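You operate a simulated robot arm through the tools that you are given. There is no shell and no other tool. Be economical: measure what you need, move in short steps, check, and stop when the job is done.

You run a simulated two-armed robot. Do the job below in one go: nothing can be reset, and whatever is moved stays where it is left.

TASK
Pick up the grey bag from the trolley top with one hand, pass it to the other hand and put it on the top of pallet twenty-six. Set down upright: bag.

Only the result counts: the job must be done as asked and must still hold three seconds after the hand-in. Knocking over, shifting, dropping, spilling or breaking anything else fails it.

THE ROBOT
Two 7-joint arms with two-finger parallel grippers on one trunk, on a base that drives. Base frame: it is fixed to the floor where the robot stands at the start and does not move with it; the origin is under the middle of the robot, x ahead of it, y to its left, z up. Units: mm, degrees, N and s.
The left shoulder is at the start at [20, 113, 1222], the right one opposite. With the tool pointing down near the work surface each hand reaches from about 100 to 560 mm from the robot's upright axis, wherever it stands, measured 20 degrees to its own side. Places, roughly: top of pallet twenty-six [1700, 1500, 700]. Payload 1.57 kg a hand.
Tool frame (each hand has its own): the origin (TCP) lies between the finger pads and is the grasp point; the fingertips stand 30 mm ahead of it; z points along the fingers, y is the line along which they close. Largest opening 80 mm; finger width 17, thickness 12; the body of the gripper, 40 by 82 mm, starts 80 mm behind the TCP.
Orientation is that of the tool frame in the base frame, as a unit quaternion [x, y, z, w]. With the fingers straight down and closing along the base's y, the tool's x points along the base's -x, its y along +y and its z along -z.

THE INTERFACE
- The arms move only by the tool jog_arm. It takes "left_increments", "right_increments" or both (then of equal length, played together; a hand with none holds still); each is a list of rows, each a list of 7 numbers: the shift along the base's x, y, z in mm, then the turn, a rotation vector about the base's x, y, z in degrees, then the gripper command, from -1 (fully open) to 1 (shut), values between in proportion. In form: [[tx, ty, tz, wx, wy, wz, fingers], ...]. A call has 1 to 10 rows; each row is the pose to reach, as a shift and turn from the pose commanded when the call began. A row lasts 0.2 s, in which the tool goes at most 50 mm and 8.6 degrees; a call with a longer step from one row to the next is refused whole, and so is a gripper value outside its range. A pose out of reach is approached as far as the arm can. The call stops where the force on the tool passes 40 N (or 10 N more than at its start, if that is more) or the arm is blocked; 0.2 s more then pass. Each finger travels about 45 mm/s and halts on what it meets, pressing with about 22 N; the grip force reading is that of the motor and also rises with nothing between the fingers. The clock runs only during rows and for 0.2 s after the last one: add rows that repeat a pose to give the fingers time. It gives the time, the measured TCP pose, the force on the tool (base axes), the opening and the grip force at its end, in the units of the frame above (readings bear some noise), with the torque about the TCP (base axes, N m) and any sound that the robot's microphone picked up.
- Cameras (640 x 400 px; columns grow to the right, rows downward): "scene" is now at [91.7, -12.8, 1339.2]; the picture's right is [-0.15, -0.99, 0.00], its down [-0.64, 0.10, -0.76] and it looks along [0.75, -0.12, -0.65] (base axes); focal length 268 px, centre (320, 200). "left" rides on the left gripper at [72, 7, -122] in its tool frame; the picture's right is [-0.09, 1.00, 0.00], its down [-0.84, -0.08, -0.54] and it looks along [-0.54, -0.05, 0.84] (tool axes); focal length 238 px, centre (320, 200). "right" rides on the right gripper at [72, -7, -122] in its tool frame; the picture's right is [0.09, 1.00, 0.00], its down [-0.84, 0.08, -0.54] and it looks along [-0.54, 0.05, 0.84] (tool axes); focal length 238 px, centre (320, 200). There is no depth. A picture from a camera that has moved, and an enlarged one, comes with that camera's place and axes in the base frame and with its lens.
- get_image(camera): a new picture of that camera. No time passes.
- raise_lower(by): slides the trunk up (or, below 0, down) by that many mm; the arms and the scene camera ride with it, the base frame stays. It gives what a move gives, with no picture.
- steer(legs): drives the robot by 1 to 6 legs, each [ahead, left, turn to the left] in mm, mm and degrees, along the robot's own axes; the way and the turn of a leg run together, so that a leg with both is an arc; at most 1500 mm and 180 degrees a leg. The arms and the cameras ride along, it lands a little off, and it stops where it bumps. It gives what a move gives.
- aim_head(pan, tilt): turns the head with the scene camera to pan (to the left, within 80 degrees either way) and tilt (down, from -29 to 69), counted from straight ahead of the robot. It gives what a move gives.
- enlarge(camera, box): a new picture of the part [left, top, right, bottom] of that camera's present view, enlarged. No time passes.
- close_job(): hands the job in; it is judged then, once.

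Work in short steps. Places have to be worked out from the pictures, the camera data and where the tool is seen: move nearer, look again, correct. Check each grasp and each placing, and mend what went wrong. You have 120 turns and 100 pictures in all, those below and enlarged ones among them. Open the grippers and draw the arms clear of the work before you hand the job in, unless the task says otherwise; then end with one line.

The tools are called after "Call:" as name(argument=value, ...) on one line, values as JSON. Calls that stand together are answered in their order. jog_arm: Moves the arms, as the interface text tells. Its arguments: {"type":"object","properties":{"left_increments":{"type":"array"},"right_increments":{"type":"array"}},"required":[]} The other tools are called the same way: raise_lower (by) slides the trunk up or down; steer (legs) drives the base; aim_head (pan, tilt) turns the head that bears the scene camera; get_image (camera) takes a picture; enlarge (camera, box) takes an enlarged picture of a part of a camera's view; close_job () hands the job in.

At the start:

```text
time: 0.0
left_position: [468.9, 154.7, 966.9]
left_orientation: [-0.001, 1.0, 0.0, 0.0]
left_contact_force: [-0.2, -0.4, 0.2]
left_torque: [0.0, 0.01, -0.02]
left_opening: 80.1
left_grip_force: 0.0
right_position: [395.6, -198.4, 1050.1]
right_orientation: [0.0, 1.0, 0.0, -0.001]
right_contact_force: [0.4, -0.2, 0.5]
right_torque: [-0.02, 0.0, 0.01]
right_opening: 79.8
right_grip_force: 0.1
trunk travel left (down, up): [-275.0, 295.0]
robot x, y, heading: [4.1, 1.0, -0.2]
head pan, tilt: [-8.9, 40.6]
```

scene: 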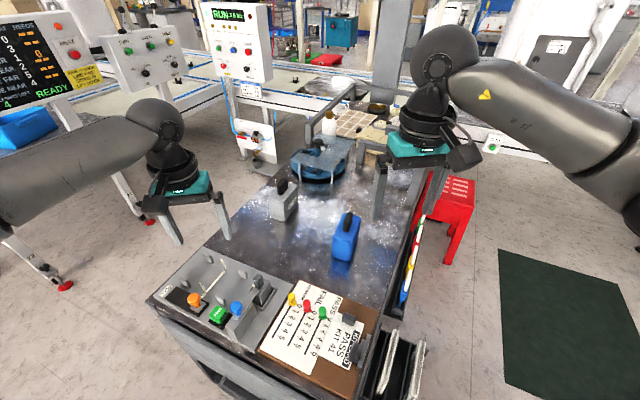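
right: 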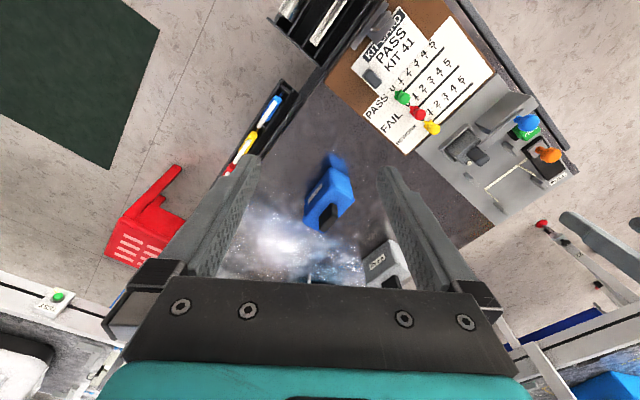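
left: 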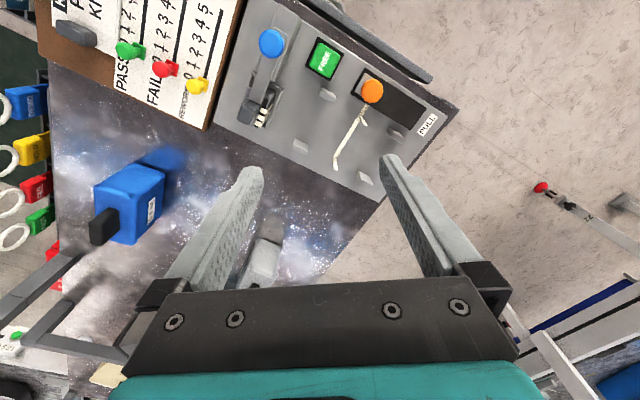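

The grey item stands on the trolley top near scene pixel (284,203). I enlarge to see its shape.

Call:
enlarge(camera="scene", box=[240, 130, 400, 270])

Call:
enlarge(camera="left", box=[50, 150, 370, 350])

Call:
aim_head(pan=40, tilt=25)

Call:
get_image(camera="scene")

```text
2.86 times, centred on (320, 200) of scene
camera zoom: at [91.7, -12.8, 1339.2], right [-0.15, -0.99, 0.0], down [-0.64, 0.1, -0.76], along [0.75, -0.12, -0.65], focal length 766 px, centre (320, 200)
```

zoom: 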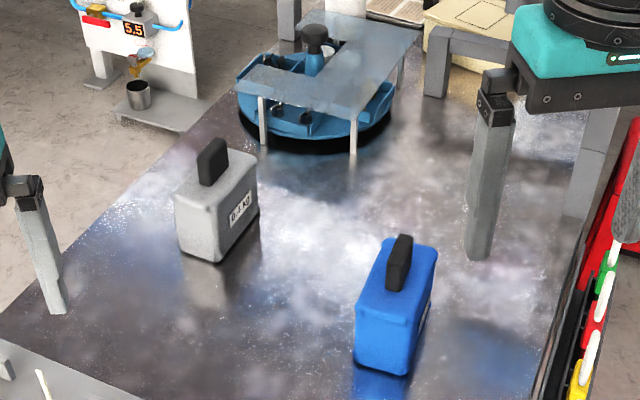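

```text
2.00 times, centred on (210, 250) of left
camera zoom: at [398.7, 162.0, 1088.8], right [0.09, 1.0, 0.0], down [0.84, -0.08, 0.54], along [0.54, -0.05, -0.84], focal length 477 px, centre (540, 100)
```

zoom: 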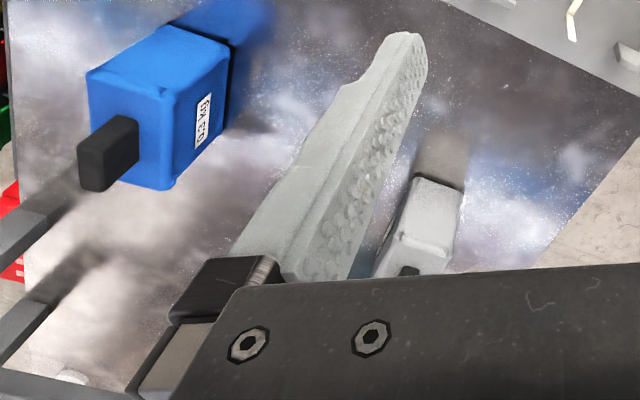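

```text
time: 1.2
left_position: [469.3, 154.5, 967.4]
left_orientation: [-0.001, 1.0, 0.0, 0.0]
left_contact_force: [-0.2, -0.9, 0.6]
left_torque: [-0.03, 0.02, 0.0]
left_opening: 79.9
left_grip_force: 0.1
right_position: [397.5, -197.9, 1051.3]
right_orientation: [0.001, 1.0, 0.0, 0.0]
right_contact_force: [0.3, 0.3, 0.3]
right_torque: [-0.01, -0.01, -0.01]
right_opening: 80.0
right_grip_force: 0.2
trunk travel left (down, up): [-275.0, 295.0]
robot x, y, heading: [-1.5, -0.6, -0.4]
head pan, tilt: [40.0, 25.0]
```

```text
94 pictures are left
camera scene: at [78.7, 59.5, 1363.4], right [0.64, -0.77, 0.0], down [-0.32, -0.27, -0.91], along [0.69, 0.58, -0.42], focal length 268 px, centre (320, 200)
```

scene: 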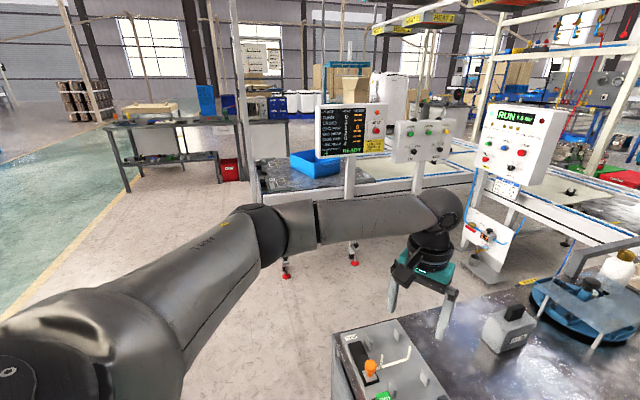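

Pallet twenty-six should project near (311,163), the left end of the conveyor. I enlarge there.

Call:
enlarge(camera="scene", box=[220, 90, 460, 240])

Call:
enlarge(camera="scene", box=[400, 220, 640, 370])

```text
2.67 times, centred on (340, 165) of scene
camera zoom: at [78.7, 59.5, 1363.4], right [0.64, -0.77, 0.0], down [-0.32, -0.27, -0.91], along [0.69, 0.58, -0.42], focal length 715 px, centre (267, 293)
```

zoom: 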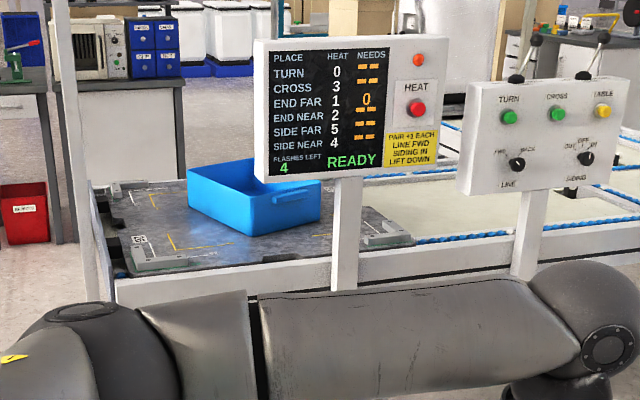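

```text
2.67 times, centred on (520, 295) of scene
camera zoom: at [78.7, 59.5, 1363.4], right [0.64, -0.77, 0.0], down [-0.32, -0.27, -0.91], along [0.69, 0.58, -0.42], focal length 715 px, centre (-213, -53)
```

zoom: 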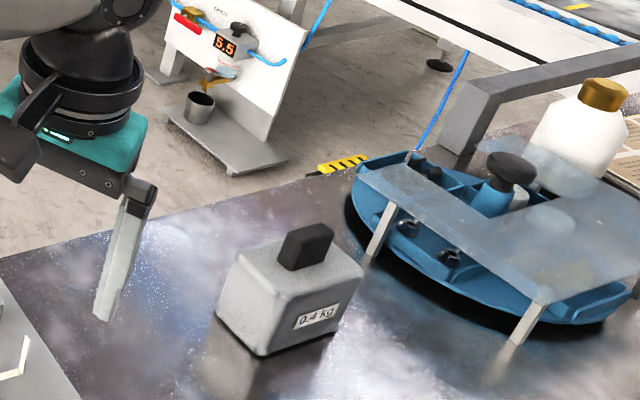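

The trolley edge facing the conveyor runs about (478,334)→(1008,-37), so the bag at roughly (700,30) is about 120 mm inside it. The aisle between trolley and conveyor looks about 1.2 m wide. I drive round the near corner into the aisle and turn to face the trolley.

Call:
steer(legs=[[0, 700, 0], [450, 0, 0], [0, 0, -122]])

Call:
aim_head(pan=0, tilt=40)

Call:
get_image(camera="scene")

```text
time: 12.5
left_position: [322.9, 221.8, 968.1]
left_orientation: [0.88, 0.476, 0.0, 0.0]
left_contact_force: [-0.1, 0.0, -0.2]
left_torque: [-0.01, -0.01, 0.02]
left_opening: 80.2
left_grip_force: 0.2
right_position: [68.5, 478.0, 1051.0]
right_orientation: [0.88, 0.475, 0.0, 0.0]
right_contact_force: [0.1, 0.2, -0.2]
right_torque: [0.0, 0.01, 0.05]
right_opening: 79.9
right_grip_force: 0.1
trunk travel left (down, up): [-275.0, 295.0]
robot x, y, heading: [450.6, 694.6, -123.2]
head pan, tilt: [40.0, 25.0]
```

```text
time: 13.5
left_position: [321.8, 221.3, 967.7]
left_orientation: [0.88, 0.476, 0.0, 0.0]
left_contact_force: [-0.1, 0.4, 0.2]
left_torque: [0.0, 0.02, -0.04]
left_opening: 79.8
left_grip_force: 0.1
right_position: [67.6, 478.2, 1052.0]
right_orientation: [0.88, 0.475, 0.0, -0.001]
right_contact_force: [-0.4, 0.1, 0.2]
right_torque: [0.02, 0.0, -0.03]
right_opening: 80.0
right_grip_force: 0.0
trunk travel left (down, up): [-275.0, 295.0]
robot x, y, heading: [449.4, 697.2, -123.4]
head pan, tilt: [0.0, 40.0]
```

```text
91 pictures are left
camera scene: at [397.4, 620.2, 1340.2], right [-0.84, 0.55, 0.0], down [0.35, 0.54, -0.77], along [-0.42, -0.64, -0.64], focal length 268 px, centre (320, 200)
```

scene: 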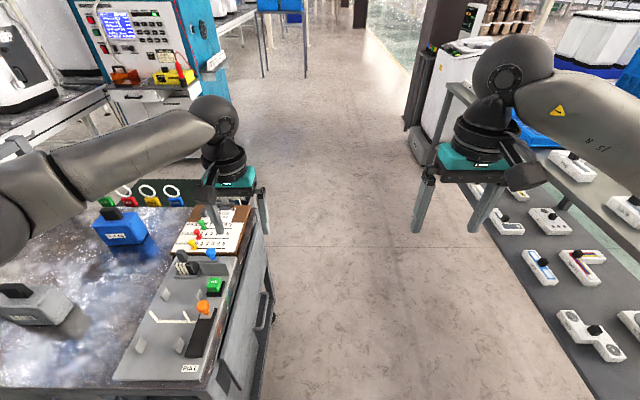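

Position and edge agree with my estimate. I back off 70 mm and slide along the trolley edge to stand in front of the bag.

Call:
steer(legs=[[-70, 0, 1.5], [0, 560, 0]])

Call:
get_image(camera="scene")

Call:
get_image(camera="left")

Call:
get_image(camera="right")

```text
time: 17.4
left_position: [851.6, -19.7, 967.0]
left_orientation: [0.874, 0.486, 0.0, 0.001]
left_contact_force: [0.5, 0.0, -0.2]
left_torque: [0.0, 0.01, 0.01]
left_opening: 79.7
left_grip_force: 0.0
right_position: [588.9, 229.9, 1050.0]
right_orientation: [0.873, 0.487, -0.001, 0.001]
right_contact_force: [0.2, -0.1, 0.2]
right_torque: [0.0, 0.03, 0.02]
right_opening: 80.5
right_grip_force: 0.0
trunk travel left (down, up): [-275.0, 295.0]
robot x, y, heading: [966.0, 462.1, -122.0]
head pan, tilt: [0.0, 40.0]
```

```text
90 pictures are left
camera scene: at [915.0, 380.6, 1340.1], right [-0.85, 0.53, 0.0], down [0.34, 0.55, -0.77], along [-0.4, -0.65, -0.64], focal length 268 px, centre (320, 200)
```

scene: 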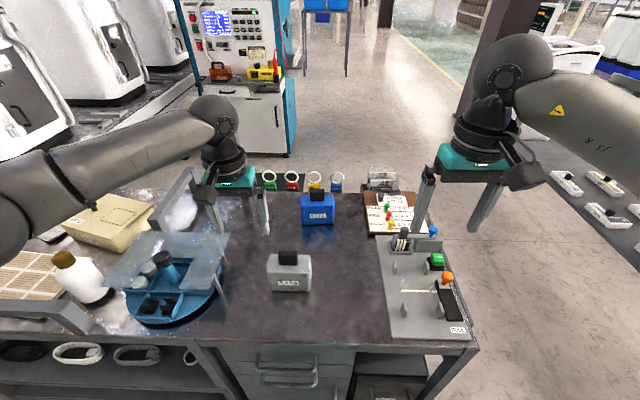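

```text
89 pictures are left
camera left: at [895.1, 38.6, 1088.8], right [0.8, -0.6, 0.0], down [-0.51, -0.67, 0.54], along [-0.33, -0.43, -0.84], focal length 238 px, centre (320, 200)
```

left: 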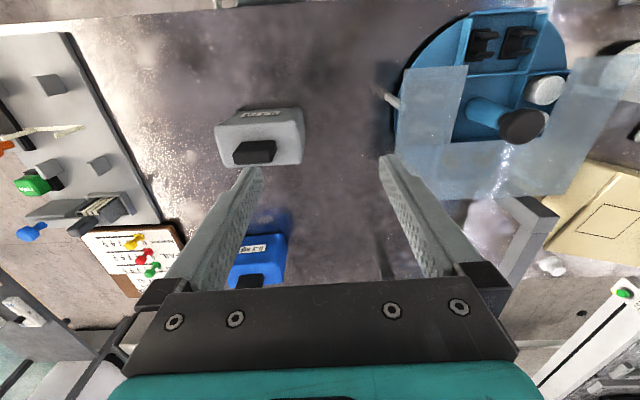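

```text
88 pictures are left
camera right: at [621.3, 295.4, 1174.3], right [0.89, -0.45, 0.0], down [-0.38, -0.75, 0.54], along [-0.24, -0.48, -0.84], focal length 238 px, centre (320, 200)
```

right: 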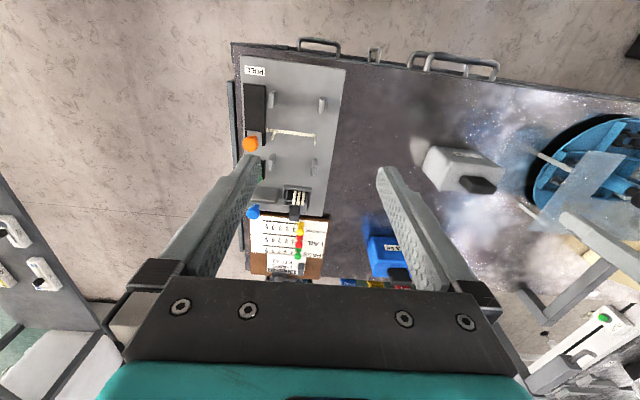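

The bag now stands squarely ahead of the robot. I enlarge from two cameras to triangulate its size.

Call:
enlarge(camera="scene", box=[240, 230, 340, 310])

Call:
enlarge(camera="left", box=[200, 90, 320, 180])

Call:
enlarge(camera="right", box=[400, 120, 520, 210])

```text
5.00 times, centred on (290, 270) of scene
camera zoom: at [915.0, 380.6, 1340.1], right [-0.85, 0.53, 0.0], down [0.34, 0.55, -0.77], along [-0.4, -0.65, -0.64], focal length 1341 px, centre (470, -150)
```

zoom: 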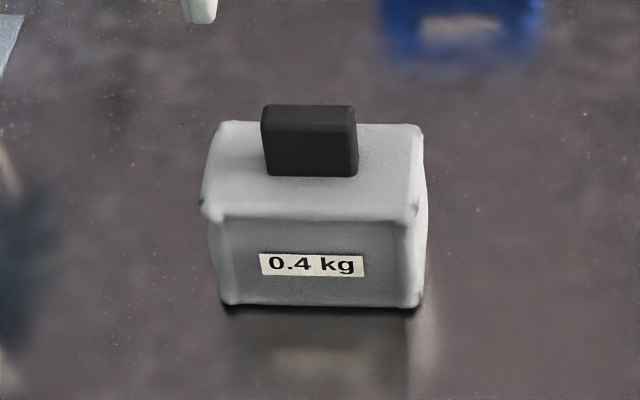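

```text
4.44 times, centred on (260, 135) of left
camera zoom: at [895.1, 38.6, 1088.8], right [0.8, -0.6, 0.0], down [-0.51, -0.67, 0.54], along [-0.33, -0.43, -0.84], focal length 1059 px, centre (587, 489)
```

zoom: 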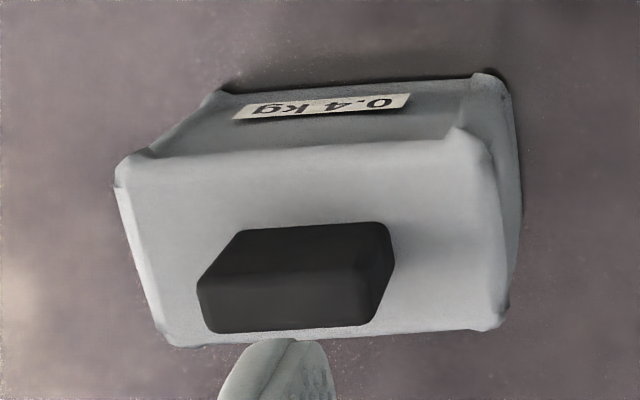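

```text
4.44 times, centred on (460, 165) of right
camera zoom: at [621.3, 295.4, 1174.3], right [0.89, -0.45, 0.0], down [-0.38, -0.75, 0.54], along [-0.24, -0.48, -0.84], focal length 1059 px, centre (-302, 356)
```

zoom: 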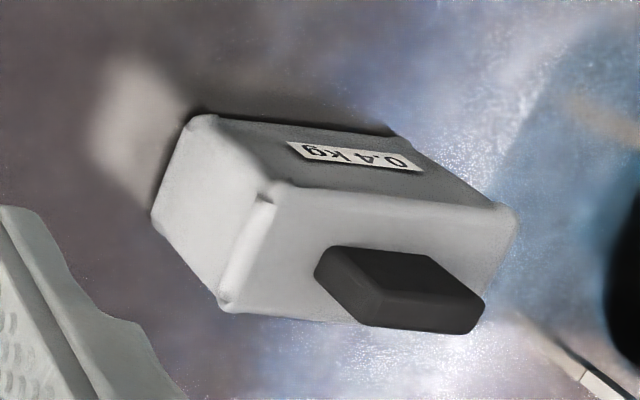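

The bag measures about 97 × 51 × 83 mm plus a handle up to z≈855; its base is at z≈729, centre about (772,5). Plan: the right hand takes the handle from above, the left then takes the body tilted 45°. First I draw the left hand up and back, start turning the right hand, then slide left 150 mm.

Call:
jog_arm(left_increments=[[8, 13, 20, 0, 0, 0, -1], [16, 26, 40, 0, 0, 0, -1], [24, 39, 60, 0, 0, 0, -1], [32, 52, 80, 0, 0, 0, -1], [40, 65, 100, 0, 0, 0, -1], [48, 78, 110, 0, 0, 0, -1], [56, 91, 110, 0, 0, 0, -1], [64, 104, 110, 0, 0, 0, -1], [72, 117, 110, 0, 0, 0, -1], [80, 127, 110, 0, 0, 0, -1]], right_increments=[[0, 0, 0, 0, 0, 8.5, -1], [0, 0, 0, 0, 0, 17, -1], [0, 0, 0, 0, 0, 25.5, -1], [0, 0, 0, 0, 0, 34, -1], [0, 0, 0, 0, 0, 42.5, -1], [0, 0, 0, 0, 0, 51, -1], [0, 0, 0, 0, 0, 59.5, -1], [0, 0, 0, 0, 0, 68, -1], [0, 0, 0, 0, 0, 76.5, -1], [0, 0, 0, 0, 0, 85, -1]])

Call:
steer(legs=[[20, 150, 0]])

Call:
get_image(camera="scene")

```text
time: 19.6
left_position: [931.6, 105.9, 1076.8]
left_orientation: [0.874, 0.486, -0.001, -0.001]
left_contact_force: [-0.4, 0.4, 0.2]
left_torque: [-0.06, -0.01, 0.0]
left_opening: 80.0
left_grip_force: 0.0
right_position: [729.9, 268.6, 1035.3]
right_orientation: [0.343, 0.939, -0.019, -0.015]
right_contact_force: [1.2, 0.3, 0.3]
right_torque: [0.0, 0.03, 0.01]
right_opening: 79.9
right_grip_force: 0.1
right hand out of reach, approached as far as the arm can: row 6, 7, 8, 9, 10
trunk travel left (down, up): [-275.0, 295.0]
robot x, y, heading: [966.0, 463.8, -121.8]
head pan, tilt: [0.0, 40.0]
```

```text
time: 20.9
left_position: [1049.2, 9.7, 1077.0]
left_orientation: [0.874, 0.487, 0.0, 0.0]
left_contact_force: [0.0, 0.0, 0.1]
left_torque: [-0.01, 0.03, 0.02]
left_opening: 79.9
left_grip_force: 0.0
right_position: [847.7, 172.5, 1036.0]
right_orientation: [0.343, 0.939, -0.021, -0.016]
right_contact_force: [0.4, 0.7, 0.2]
right_torque: [-0.02, 0.03, -0.02]
right_opening: 80.1
right_grip_force: 0.1
trunk travel left (down, up): [-275.0, 295.0]
robot x, y, heading: [1082.5, 367.6, -121.6]
head pan, tilt: [0.0, 40.0]
```

```text
84 pictures are left
camera scene: at [1032.8, 283.9, 1340.1], right [-0.85, 0.53, 0.0], down [0.34, 0.55, -0.77], along [-0.4, -0.65, -0.64], focal length 268 px, centre (320, 200)
```

scene: 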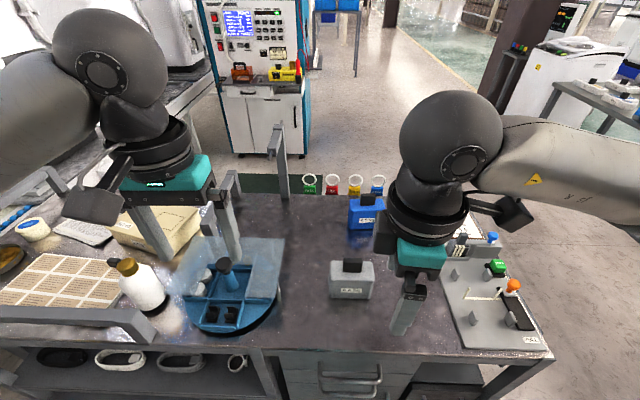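

The right hand turned only about 82° and drifted inward near a joint limit. I send a zero step to see what pose it is being commanded to.

Call:
jog_arm(right_increments=[[0, 0, 0, 0, 0, 0, -1], [0, 0, 0, 0, 0, 0, -1]])

```text
time: 21.5
left_position: [1049.6, 8.9, 1077.5]
left_orientation: [0.873, 0.487, 0.0, 0.0]
left_contact_force: [0.7, -0.5, 0.1]
left_torque: [0.0, -0.01, -0.01]
left_opening: 79.9
left_grip_force: 0.1
right_position: [848.0, 171.1, 1035.7]
right_orientation: [0.343, 0.939, -0.02, -0.014]
right_contact_force: [-0.9, 0.7, 0.4]
right_torque: [0.0, -0.02, 0.03]
right_opening: 79.6
right_grip_force: 0.1
trunk travel left (down, up): [-275.0, 295.0]
robot x, y, heading: [1083.9, 364.6, -121.7]
head pan, tilt: [0.0, 40.0]
```

It holds where it is. I move it to 950 mm above the bag, then see whether the remaining turn is available there.

Call:
jog_arm(right_increments=[[-15, -33, -17, 0, 0, 0, -1], [-30, -66, -34, 0, 0, 0, -1], [-46, -100, -51, 0, 0, 0, -1], [-61, -134, -68, 0, 0, 0, -1], [-76, -167, -86, 0, 0, 3, -1], [-76, -167, -86, 0, 0, 7.5, -1]])

Call:
get_image(camera="scene")

Call:
get_image(camera="right")

```text
time: 22.9
left_position: [1049.2, 11.3, 1078.9]
left_orientation: [0.874, 0.486, 0.0, 0.001]
left_contact_force: [0.1, -0.1, -0.1]
left_torque: [-0.04, -0.02, -0.01]
left_opening: 80.2
left_grip_force: 0.0
right_position: [887.1, 111.6, 1033.6]
right_orientation: [0.329, 0.944, -0.025, -0.008]
right_contact_force: [1.0, 0.6, 0.3]
right_torque: [-0.03, 0.01, 0.0]
right_opening: 79.8
right_grip_force: 0.1
right hand out of reach, approached as far as the arm can: row 1, 2, 3, 4, 5, 6
trunk travel left (down, up): [-275.0, 295.0]
robot x, y, heading: [1083.9, 367.8, -121.9]
head pan, tilt: [0.0, 40.0]
```

```text
83 pictures are left
camera scene: at [1031.4, 286.3, 1340.3], right [-0.85, 0.53, 0.0], down [0.34, 0.55, -0.77], along [-0.4, -0.65, -0.64], focal length 268 px, centre (320, 200)
```

scene: 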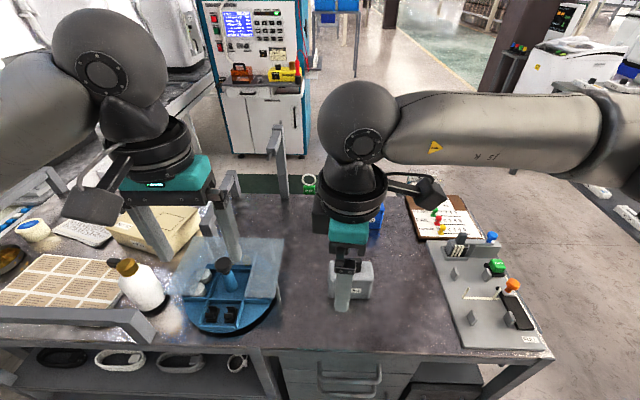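

```text
82 pictures are left
camera right: at [829.9, 157.8, 1156.0], right [0.55, 0.84, -0.05], down [0.72, -0.44, 0.54], along [0.43, -0.33, -0.84], focal length 238 px, centre (320, 200)
```

right: 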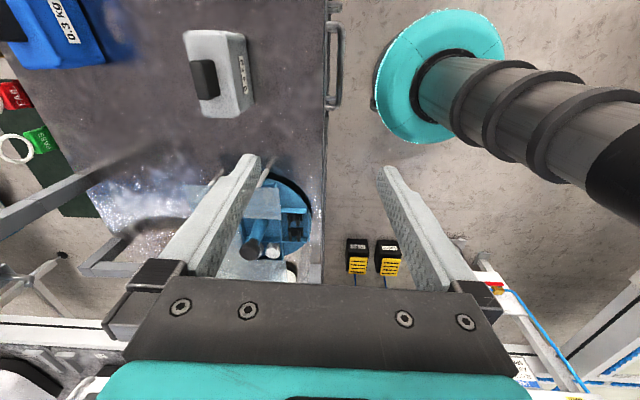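

The +90° side is at a joint limit. I turn the right hand back to its natural yaw and will use the other way (-90°).

Call:
jog_arm(right_increments=[[-14, -1, 0, 0, 0, -8.3, -1], [-28, -1, 0, 0, 0, -16.7, -1], [-42, -2, 0, 0, 0, -25, -1], [-56, -2, 0, 0, 0, -33.3, -1], [-70, -3, 0, 0, 0, -41.7, -1], [-84, -4, 0, 0, 0, -50, -1], [-98, -4, 0, 0, 0, -58.3, -1], [-112, -5, 0, 0, 0, -66.7, -1], [-126, -5, 0, 0, 0, -75, -1], [-141, -6, 0, 0, 0, -83.4, -1]])

Call:
jog_arm(right_increments=[[0, 0, 0, 0, 0, -8.5, -1], [0, 0, 0, 0, 0, -17, -1], [0, 0, 0, 0, 0, -25.5, -1], [0, 0, 0, 0, 0, -34, -1], [0, 0, 0, 0, 0, -42.5, -1], [0, 0, 0, 0, 0, -51, -1], [0, 0, 0, 0, 0, -59.5, -1], [0, 0, 0, 0, 0, -68, -1], [0, 0, 0, 0, 0, -76.5, -1], [0, 0, 0, 0, 0, -85, -1]])

```text
time: 25.1
left_position: [1048.7, 10.0, 1076.9]
left_orientation: [0.873, 0.487, 0.0, 0.0]
left_contact_force: [0.6, -0.2, 0.3]
left_torque: [-0.01, 0.02, 0.02]
left_opening: 80.3
left_grip_force: 0.1
right_position: [742.6, 108.3, 1031.1]
right_orientation: [0.874, 0.485, -0.012, -0.022]
right_contact_force: [0.1, 0.5, -0.2]
right_torque: [0.0, -0.02, -0.04]
right_opening: 80.1
right_grip_force: 0.1
trunk travel left (down, up): [-275.0, 295.0]
robot x, y, heading: [1083.3, 362.8, -121.7]
head pan, tilt: [0.0, 40.0]
```

```text
time: 27.3
left_position: [1048.2, 10.1, 1077.0]
left_orientation: [0.873, 0.488, 0.001, 0.0]
left_contact_force: [-0.1, -0.6, -0.4]
left_torque: [0.03, 0.01, 0.01]
left_opening: 80.1
left_grip_force: 0.0
right_position: [742.0, 108.7, 1032.3]
right_orientation: [0.972, -0.233, 0.005, -0.025]
right_contact_force: [0.0, 0.1, -0.4]
right_torque: [0.0, 0.01, 0.04]
right_opening: 80.0
right_grip_force: 0.1
trunk travel left (down, up): [-275.0, 295.0]
robot x, y, heading: [1084.5, 365.8, -121.6]
head pan, tilt: [0.0, 40.0]
```

The -90° side works. I correct the small tilt and yaw, and move above the bag handle.

Call:
jog_arm(right_increments=[[8, -35, -24, -1, 0.4, -2, -1], [20, -70, -48, -2, 0.8, -4, -1], [30, -105, -72, -2.65, 1.23, -5.6, -1], [30, -105, -72, -2.65, 1.23, -5.6, -1]])

Call:
get_image(camera="right")

Call:
get_image(camera="scene")

```text
time: 28.3
left_position: [1047.6, 9.9, 1078.0]
left_orientation: [0.873, 0.487, -0.001, 0.0]
left_contact_force: [-0.8, 0.0, 0.0]
left_torque: [0.03, 0.0, 0.0]
left_opening: 80.2
left_grip_force: 0.1
right_position: [772.0, 4.1, 960.4]
right_orientation: [0.96, -0.279, 0.002, 0.001]
right_contact_force: [-0.4, -1.2, 0.1]
right_torque: [0.02, -0.01, 0.01]
right_opening: 79.9
right_grip_force: 0.0
trunk travel left (down, up): [-275.0, 295.0]
robot x, y, heading: [1086.0, 367.1, -121.9]
head pan, tilt: [0.0, 40.0]
```

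```text
81 pictures are left
camera right: at [836.6, -26.7, 1082.9], right [-0.46, -0.89, 0.0], down [-0.75, 0.38, 0.54], along [-0.48, 0.24, -0.84], focal length 238 px, centre (320, 200)
```

right: 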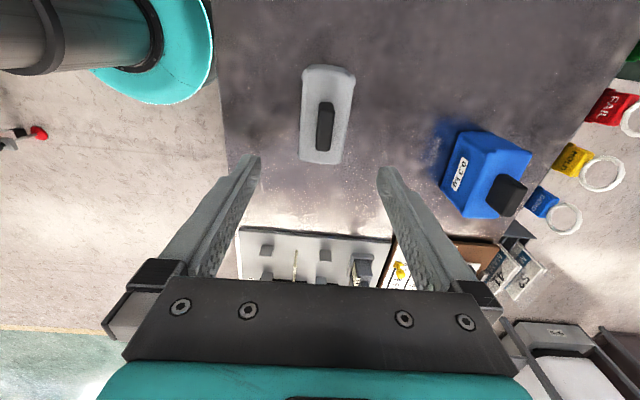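

```text
80 pictures are left
camera scene: at [1031.9, 284.8, 1340.2], right [-0.85, 0.53, 0.0], down [0.34, 0.55, -0.77], along [-0.4, -0.65, -0.64], focal length 268 px, centre (320, 200)
```

scene: 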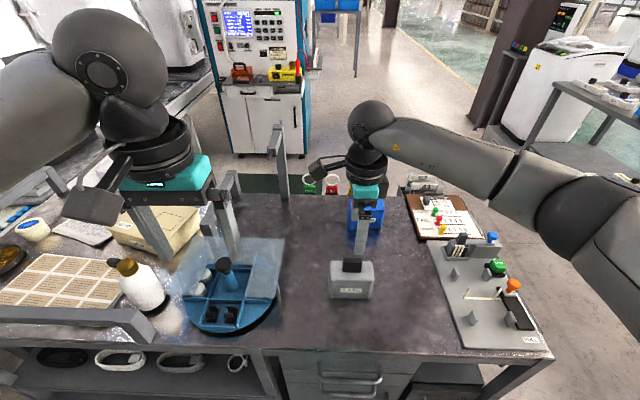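

The bag is within the fingers' view; I enlarge to locate the handle precisely.

Call:
enlarge(camera="right", box=[270, 50, 390, 180])

Call:
enlarge(camera="scene", box=[310, 220, 410, 320])

```text
3.08 times, centred on (330, 115) of right
camera zoom: at [836.6, -26.7, 1082.9], right [-0.46, -0.89, 0.0], down [-0.75, 0.38, 0.54], along [-0.48, 0.24, -0.84], focal length 733 px, centre (289, 462)
```

zoom: 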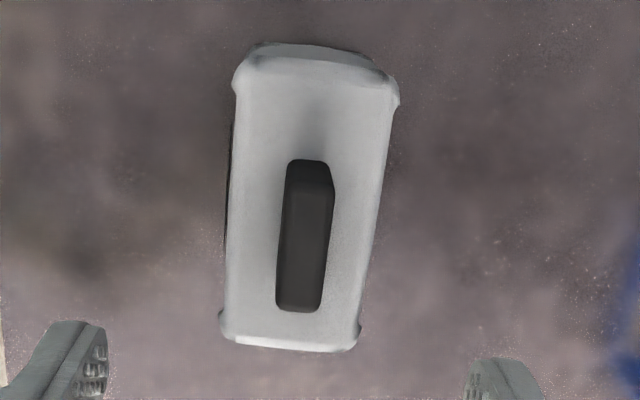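

```text
4.00 times, centred on (360, 270) of scene
camera zoom: at [1031.9, 284.8, 1340.2], right [-0.85, 0.53, 0.0], down [0.34, 0.55, -0.77], along [-0.4, -0.65, -0.64], focal length 1073 px, centre (160, -80)
```

zoom: 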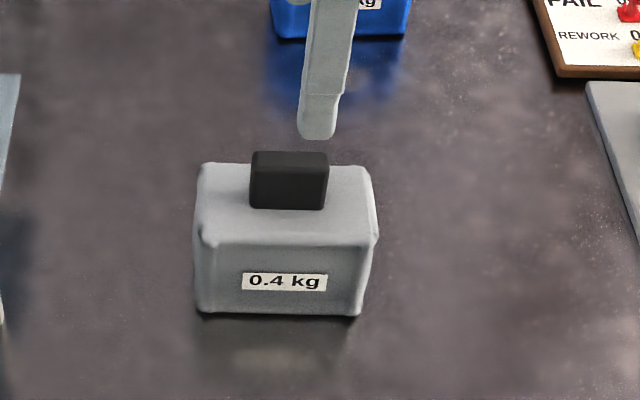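

Handle centre comes out at (774,1), thickness about 15 mm, yaw aligned. I descend to TCP z≈850.

Call:
jog_arm(right_increments=[[1, -1, -30, 0, 0, 0, -1], [2, -2, -60, 0, 0, 0, -1], [2, -2, -85, 0, 0, 0, -1], [2, -2, -100, 0, 0, 0, -1], [2, -2, -110, 0, 0, 0, -1], [2, -2, -110, 0, 0, 0, -1]])

Call:
enlarge(camera="scene", box=[310, 220, 410, 320])

Call:
get_image(camera="right")

```text
time: 29.7
left_position: [1050.1, 9.4, 1077.0]
left_orientation: [0.873, 0.487, 0.0, 0.0]
left_contact_force: [-0.1, 1.4, 0.5]
left_torque: [0.03, 0.0, 0.02]
left_opening: 80.0
left_grip_force: 0.0
right_position: [773.9, 1.3, 849.8]
right_orientation: [0.96, -0.279, 0.002, 0.0]
right_contact_force: [0.0, 0.1, 0.0]
right_torque: [-0.02, 0.01, 0.01]
right_opening: 79.9
right_grip_force: 0.0
trunk travel left (down, up): [-275.0, 295.0]
robot x, y, heading: [1082.3, 364.0, -121.7]
head pan, tilt: [0.0, 40.0]
```

```text
4.00 times, centred on (360, 270) of scene
camera zoom: at [1032.1, 284.5, 1340.1], right [-0.85, 0.53, 0.0], down [0.34, 0.55, -0.77], along [-0.4, -0.65, -0.64], focal length 1073 px, centre (160, -80)
```

zoom: 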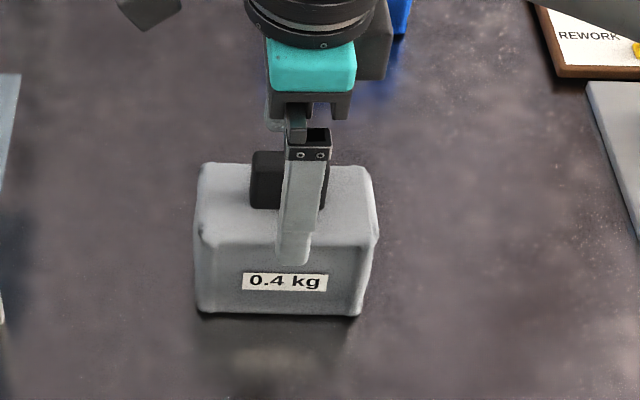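

```text
76 pictures are left
camera right: at [838.2, -29.5, 973.1], right [-0.45, -0.89, 0.0], down [-0.75, 0.38, 0.54], along [-0.48, 0.24, -0.84], focal length 238 px, centre (320, 200)
```

right: 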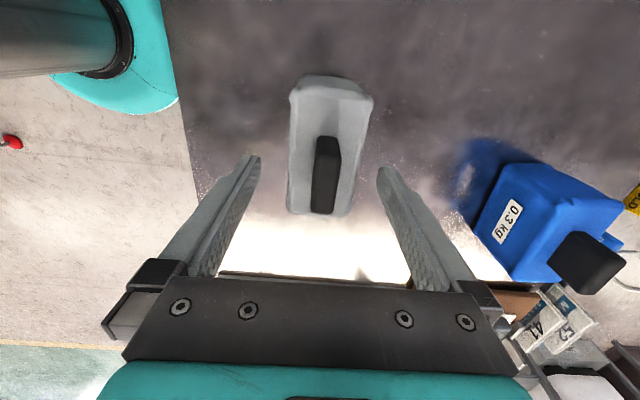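

The handle lies between the fingers, a few mm off centre. I shift (3,-6) and close.

Call:
jog_arm(right_increments=[[3, -6, 0, 0, 0, 0, -1], [3, -6, 0, 0, 0, 0, 0], [3, -6, 0, 0, 0, 0, 1], [3, -6, 0, 0, 0, 0, 1], [3, -6, 0, 0, 0, 0, 1], [3, -6, 0, 0, 0, 0, 1], [3, -6, 0, 0, 0, 0, 1], [3, -6, 0, 0, 0, 0, 1]])

Call:
enlarge(camera="scene", box=[310, 220, 410, 320])

```text
time: 31.5
left_position: [1049.0, 9.9, 1078.7]
left_orientation: [0.873, 0.487, 0.0, 0.0]
left_contact_force: [0.3, -0.9, -0.1]
left_torque: [0.01, 0.01, -0.02]
left_opening: 79.9
left_grip_force: 0.1
right_position: [778.1, -4.3, 849.7]
right_orientation: [0.96, -0.279, 0.002, 0.0]
right_contact_force: [-0.1, -0.9, 0.1]
right_torque: [0.04, 0.0, -0.04]
right_opening: 15.7
right_grip_force: 22.6
trunk travel left (down, up): [-275.0, 295.0]
robot x, y, heading: [1079.4, 362.2, -121.6]
head pan, tilt: [0.0, 40.0]
```

```text
4.00 times, centred on (360, 270) of scene
camera zoom: at [1032.1, 284.5, 1340.1], right [-0.85, 0.53, 0.0], down [0.34, 0.55, -0.77], along [-0.4, -0.65, -0.64], focal length 1073 px, centre (160, -80)
```

zoom: 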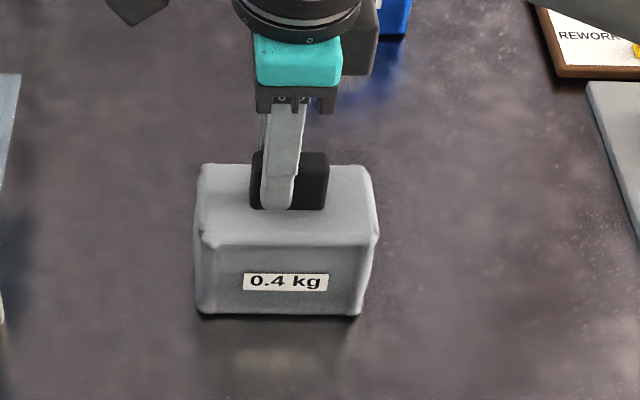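

Held at 15.7 mm with 22.6 N. I lift straight up 170 mm.

Call:
jog_arm(right_increments=[[0, 0, 10, 0, 0, 0, 1], [0, 0, 30, 0, 0, 0, 1], [0, 0, 60, 0, 0, 0, 1], [0, 0, 95, 0, 0, 0, 1], [0, 0, 130, 0, 0, 0, 1], [0, 0, 160, 0, 0, 0, 1], [0, 0, 170, 0, 0, 0, 1]])

Call:
get_image(camera="scene")

```text
time: 33.1
left_position: [1048.1, 8.4, 1077.5]
left_orientation: [0.873, 0.487, 0.0, 0.0]
left_contact_force: [-0.5, 0.0, 0.8]
left_torque: [0.0, -0.02, 0.02]
left_opening: 79.7
left_grip_force: 0.0
right_position: [776.0, -3.2, 1018.5]
right_orientation: [0.96, -0.279, 0.001, 0.0]
right_contact_force: [-0.3, 0.0, -4.0]
right_torque: [0.02, -0.03, 0.0]
right_opening: 15.7
right_grip_force: 21.7
trunk travel left (down, up): [-275.0, 295.0]
robot x, y, heading: [1083.8, 367.2, -122.0]
head pan, tilt: [0.0, 40.0]
```

```text
74 pictures are left
camera scene: at [1032.0, 284.3, 1340.1], right [-0.85, 0.53, 0.0], down [0.34, 0.55, -0.77], along [-0.4, -0.65, -0.64], focal length 268 px, centre (320, 200)
```

scene: 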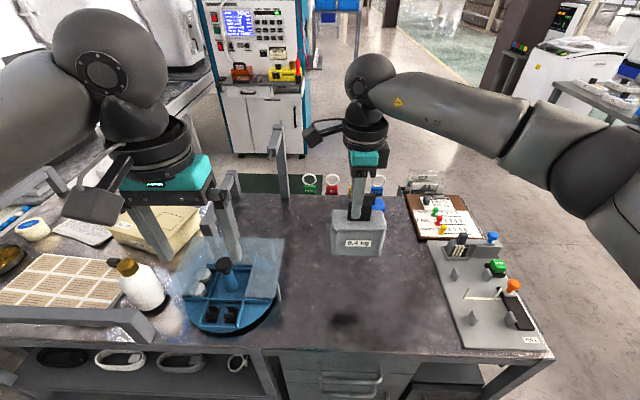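

The bag hangs cleanly (4 N). I turn the right hand back +90° so the bag's long side runs fore-and-aft, ready for the left hand.

Call:
jog_arm(right_increments=[[2, -1, 8, 0, 0, 8.4, 1], [4, -2, 16, 0, 0, 16.8, 1], [8, -5, 24, 0, 0, 25.2, 1], [12, -8, 30, 0, 0, 33.6, 1], [16, -10, 30, 0, 0, 42, 1], [20, -12, 30, 0, 0, 50.4, 1], [24, -15, 30, 0, 0, 58.8, 1], [28, -18, 30, 0, 0, 67.2, 1], [32, -20, 30, 0, 0, 75.6, 1], [34, -21, 30, 0, 0, 84, 1]])

Call:
jog_arm(right_increments=[[0, 0, 0, 0, 0, 6.7, 1], [0, 0, 0, 0, 0, 6.7, 1]])

Call:
get_image(camera="scene")

Call:
get_image(camera="left")

```text
time: 35.3
left_position: [1049.3, 9.9, 1077.7]
left_orientation: [0.873, 0.487, 0.0, 0.0]
left_contact_force: [-0.5, 0.3, -0.5]
left_torque: [0.0, 0.01, 0.0]
left_opening: 79.8
left_grip_force: 0.0
right_position: [811.7, -25.5, 1049.3]
right_orientation: [0.899, 0.437, 0.002, -0.001]
right_contact_force: [0.4, 0.7, -4.2]
right_torque: [0.03, -0.04, -0.01]
right_opening: 15.6
right_grip_force: 21.9
trunk travel left (down, up): [-275.0, 295.0]
robot x, y, heading: [1085.3, 367.7, -121.5]
head pan, tilt: [0.0, 40.0]
```

```text
time: 35.9
left_position: [1049.8, 10.0, 1077.1]
left_orientation: [0.873, 0.487, 0.0, 0.0]
left_contact_force: [-0.3, -0.1, 0.2]
left_torque: [-0.02, -0.03, -0.01]
left_opening: 80.2
left_grip_force: 0.1
right_position: [811.9, -24.9, 1049.7]
right_orientation: [0.873, 0.488, 0.001, -0.001]
right_contact_force: [-0.1, -0.8, -3.6]
right_torque: [0.0, -0.01, 0.0]
right_opening: 15.9
right_grip_force: 22.5
trunk travel left (down, up): [-275.0, 295.0]
robot x, y, heading: [1080.6, 365.7, -121.5]
head pan, tilt: [0.0, 40.0]
```

```text
73 pictures are left
camera scene: at [1031.9, 284.3, 1340.1], right [-0.85, 0.53, 0.0], down [0.34, 0.55, -0.77], along [-0.4, -0.65, -0.64], focal length 268 px, centre (320, 200)
```

scene: 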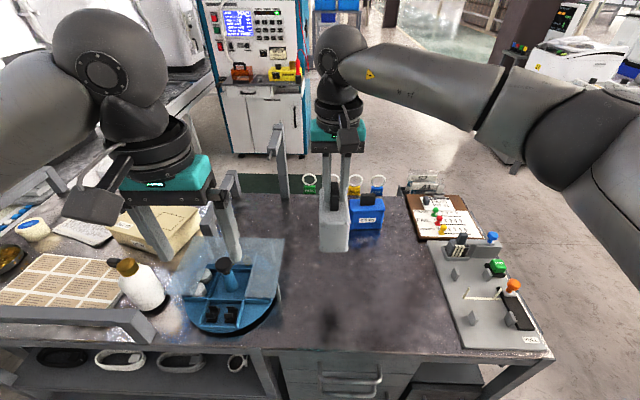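

```text
72 pictures are left
camera left: at [1093.1, 67.8, 1198.6], right [0.8, -0.6, 0.0], down [-0.51, -0.67, 0.54], along [-0.33, -0.43, -0.84], focal length 238 px, centre (320, 200)
```

left: 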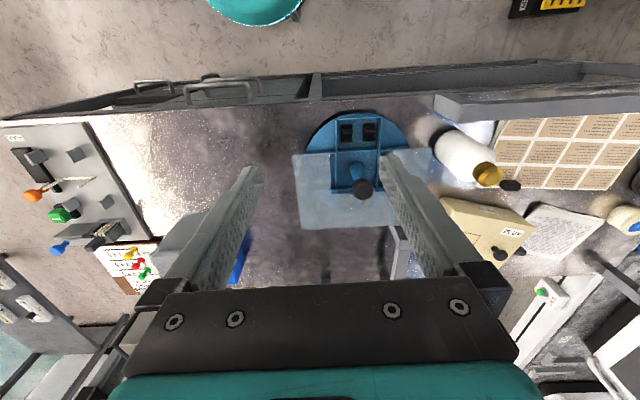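

The right hand holds the bag fore-and-aft. I tilt the left hand 55° forward, its fingers still closing across the bag, then will bring it behind the bag.

Call:
jog_arm(left_increments=[[-7, 5, 0, -6.7, 4.11, 0, -1], [-14, 9, 0, -13.4, 8.23, 0, -1], [-21, 14, 0, -20.1, 12.34, 0, -1], [-29, 18, 0, -26.8, 16.46, 0, -1], [-36, 23, 0, -33.5, 20.57, 0, -1], [-44, 28, 0, -40.2, 24.69, 0, -1], [-51, 32, 0, -46.9, 28.8, 0, -1], [-51, 32, 0, -46.9, 28.8, 0, -1]])

Call:
get_image(camera="scene")

```text
time: 37.7
left_position: [928.1, 15.0, 1068.4]
left_orientation: [0.774, 0.432, -0.403, 0.227]
left_contact_force: [0.9, 0.5, -0.4]
left_torque: [-0.05, -0.04, 0.0]
left_opening: 80.1
left_grip_force: 0.2
left hand out of reach, approached as far as the arm can: row 4, 5, 6, 7, 8
right_position: [811.2, -25.6, 1049.1]
right_orientation: [0.873, 0.488, 0.001, 0.0]
right_contact_force: [-0.5, -0.6, -4.8]
right_torque: [0.01, -0.02, 0.01]
right_opening: 16.2
right_grip_force: 22.0
trunk travel left (down, up): [-275.0, 295.0]
robot x, y, heading: [1087.1, 365.8, -121.7]
head pan, tilt: [0.0, 40.0]
```

```text
71 pictures are left
camera scene: at [1032.1, 284.2, 1340.1], right [-0.85, 0.53, 0.0], down [0.34, 0.55, -0.77], along [-0.4, -0.65, -0.64], focal length 268 px, centre (320, 200)
```

scene: 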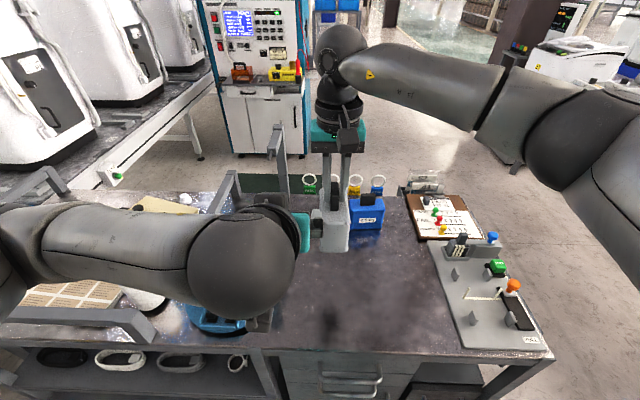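

The tilt is reached; the hand settled 95 mm behind and 78 mm left of the right TCP. I slide it right so it lines up behind the bag.

Call:
jog_arm(left_increments=[[-16, 10, -6, 0, 0, 0, -1], [-33, 20, -12, 0, 0, 0, -1], [-50, 31, -18, 0, 0, 0, -1], [-66, 41, -25, 0, 0, 0, -1], [-66, 41, -25, 0, 0, 0, -1]])

Call:
get_image(camera="left")

Call:
get_image(camera="scene")

Call:
get_image(camera="right")

```text
time: 38.9
left_position: [863.3, 55.5, 1043.6]
left_orientation: [0.774, 0.432, -0.404, 0.225]
left_contact_force: [-0.3, -0.4, 0.3]
left_torque: [0.01, 0.02, 0.0]
left_opening: 80.0
left_grip_force: 0.1
right_position: [812.0, -25.1, 1049.9]
right_orientation: [0.873, 0.487, 0.002, 0.0]
right_contact_force: [0.1, 1.2, -4.0]
right_torque: [0.02, -0.04, 0.0]
right_opening: 15.8
right_grip_force: 21.8
trunk travel left (down, up): [-275.0, 295.0]
robot x, y, heading: [1084.4, 367.1, -121.6]
head pan, tilt: [0.0, 40.0]
```

```text
70 pictures are left
camera left: at [944.3, 172.5, 1054.7], right [0.82, -0.57, 0.08], down [-0.09, 0.01, 1.0], along [-0.57, -0.82, -0.04], focal length 238 px, centre (320, 200)
```

left: 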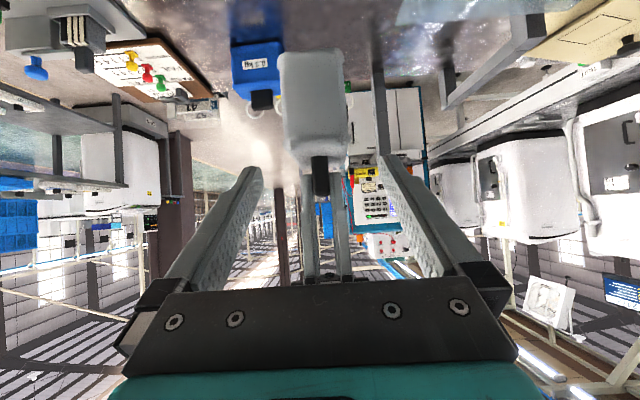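

```text
69 pictures are left
camera scene: at [1032.0, 284.2, 1340.1], right [-0.85, 0.53, 0.0], down [0.34, 0.55, -0.77], along [-0.4, -0.65, -0.64], focal length 268 px, centre (320, 200)
```

scene: 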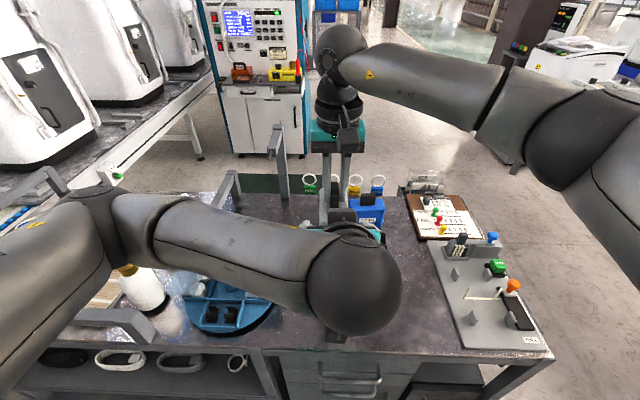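

```text
68 pictures are left
camera right: at [843.4, 41.2, 1172.8], right [0.9, -0.44, 0.0], down [-0.37, -0.75, 0.54], along [-0.24, -0.48, -0.84], focal length 238 px, centre (320, 200)
```

right: 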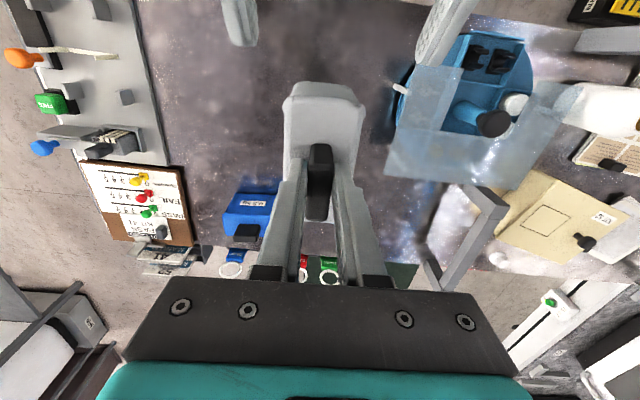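

The bag sits centred between the left fingers in the left camera (slightly right by ~3 mm); body top at z≈1012. I advance along the tool axis to the grasp point.

Call:
jog_arm(left_increments=[[-10, -12, -12, 0, 0, 0, -1], [-19, -26, -24, 0, 0, 0, -1], [-28, -40, -36, 0, 0, 0, -1], [-37, -53, -46, 0, 0, 0, -1], [-45, -66, -56.6, 0, 0, 0, -1], [-45, -66, -56.6, 0, 0, 0, -1]])

Call:
get_image(camera="left")

Call:
get_image(camera="right")

```text
time: 40.3
left_position: [818.9, -12.3, 987.9]
left_orientation: [0.774, 0.432, -0.403, 0.226]
left_contact_force: [-0.3, 0.3, -0.6]
left_torque: [-0.01, -0.03, -0.01]
left_opening: 80.0
left_grip_force: 0.0
right_position: [811.7, -23.2, 1048.4]
right_orientation: [0.873, 0.487, 0.002, 0.0]
right_contact_force: [-0.8, 0.1, -4.6]
right_torque: [0.02, -0.02, -0.03]
right_opening: 15.7
right_grip_force: 22.0
trunk travel left (down, up): [-275.0, 295.0]
robot x, y, heading: [1084.7, 362.8, -121.7]
head pan, tilt: [0.0, 40.0]
```

```text
67 pictures are left
camera left: at [898.9, 105.3, 998.8], right [0.82, -0.57, 0.08], down [-0.09, 0.01, 1.0], along [-0.57, -0.82, -0.04], focal length 238 px, centre (320, 200)
```

left: 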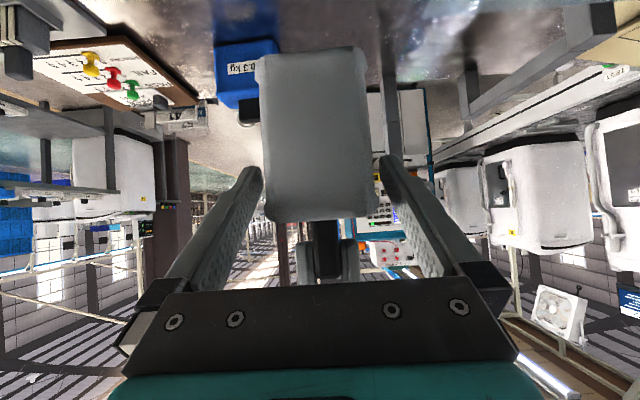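

```text
66 pictures are left
camera right: at [843.3, 41.2, 1172.8], right [0.9, -0.44, 0.0], down [-0.37, -0.75, 0.54], along [-0.24, -0.48, -0.84], focal length 238 px, centre (320, 200)
```

right: 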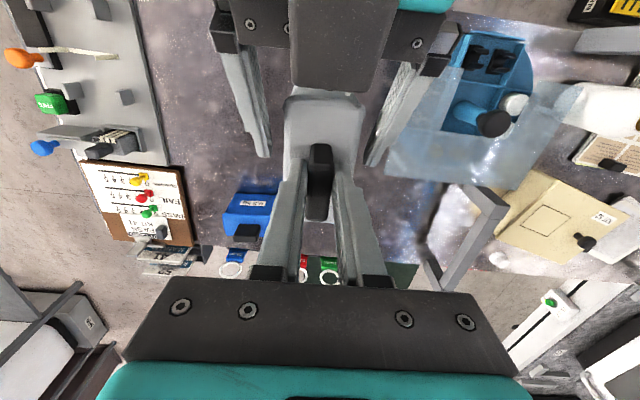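

The fingers straddle the body with room on both sides. I close the left hand while the right still holds.

Call:
jog_arm(left_increments=[[0, 0, 0, 0, 0, 0, 0], [0, 0, 0, 0, 0, 0, 0.3], [0, 0, 0, 0, 0, 0, 1], [0, 0, 0, 0, 0, 0, 1], [0, 0, 0, 0, 0, 0, 1], [0, 0, 0, 0, 0, 0, 1]])

Call:
get_image(camera="right")

```text
time: 41.7
left_position: [820.1, -12.7, 987.6]
left_orientation: [0.774, 0.432, -0.404, 0.226]
left_contact_force: [3.8, -2.8, 1.0]
left_torque: [0.13, 0.15, -0.05]
left_opening: 60.2
left_grip_force: 22.3
right_position: [810.3, -24.8, 1048.8]
right_orientation: [0.874, 0.486, 0.001, 0.0]
right_contact_force: [-3.2, 2.9, -2.4]
right_torque: [0.08, 0.01, 0.1]
right_opening: 15.7
right_grip_force: 22.4
trunk travel left (down, up): [-275.0, 295.0]
robot x, y, heading: [1084.5, 367.7, -121.8]
head pan, tilt: [0.0, 40.0]
```

```text
65 pictures are left
camera right: at [843.1, 41.3, 1172.8], right [0.9, -0.44, 0.0], down [-0.37, -0.75, 0.54], along [-0.24, -0.48, -0.84], focal length 238 px, centre (320, 200)
```

right: 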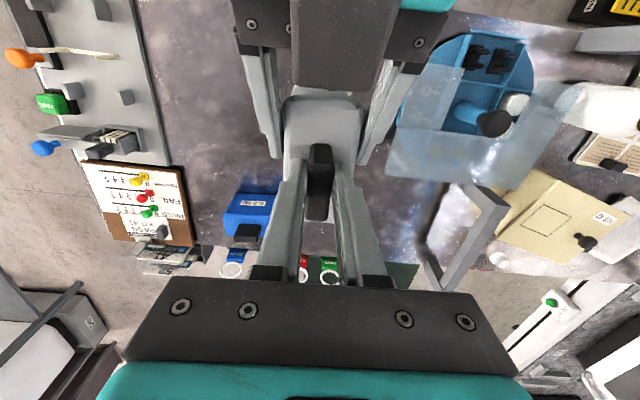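

Left grips at 60 mm, 22 N. I open the right hand part-way and check that the left carries the load before withdrawing.

Call:
jog_arm(right_increments=[[0, 0, 0, 0, 0, 0, 0.4], [0, 0, 0, 0, 0, 0, 0], [0, 0, 0, 0, 0, 0, 0], [0, 0, 0, 0, 0, 0, 0]])

Call:
get_image(camera="right")

```text
time: 42.7
left_position: [819.4, -12.6, 987.7]
left_orientation: [0.775, 0.432, -0.402, 0.226]
left_contact_force: [-0.1, 0.7, 0.8]
left_torque: [0.03, -0.06, -0.02]
left_opening: 59.9
left_grip_force: 22.2
right_position: [812.2, -25.3, 1048.1]
right_orientation: [0.873, 0.487, 0.001, -0.001]
right_contact_force: [0.9, 0.7, -0.2]
right_torque: [-0.01, 0.03, 0.01]
right_opening: 39.9
right_grip_force: 0.2
trunk travel left (down, up): [-275.0, 295.0]
robot x, y, heading: [1081.1, 367.8, -121.8]
head pan, tilt: [0.0, 40.0]
```

```text
64 pictures are left
camera right: at [843.3, 41.2, 1172.8], right [0.9, -0.44, 0.0], down [-0.37, -0.75, 0.54], along [-0.24, -0.48, -0.84], focal length 238 px, centre (320, 200)
```

right: 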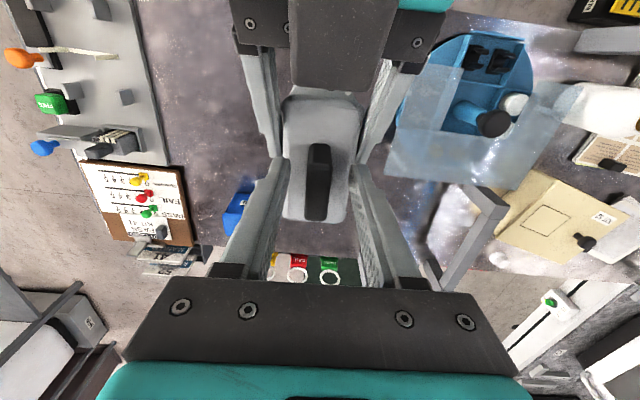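

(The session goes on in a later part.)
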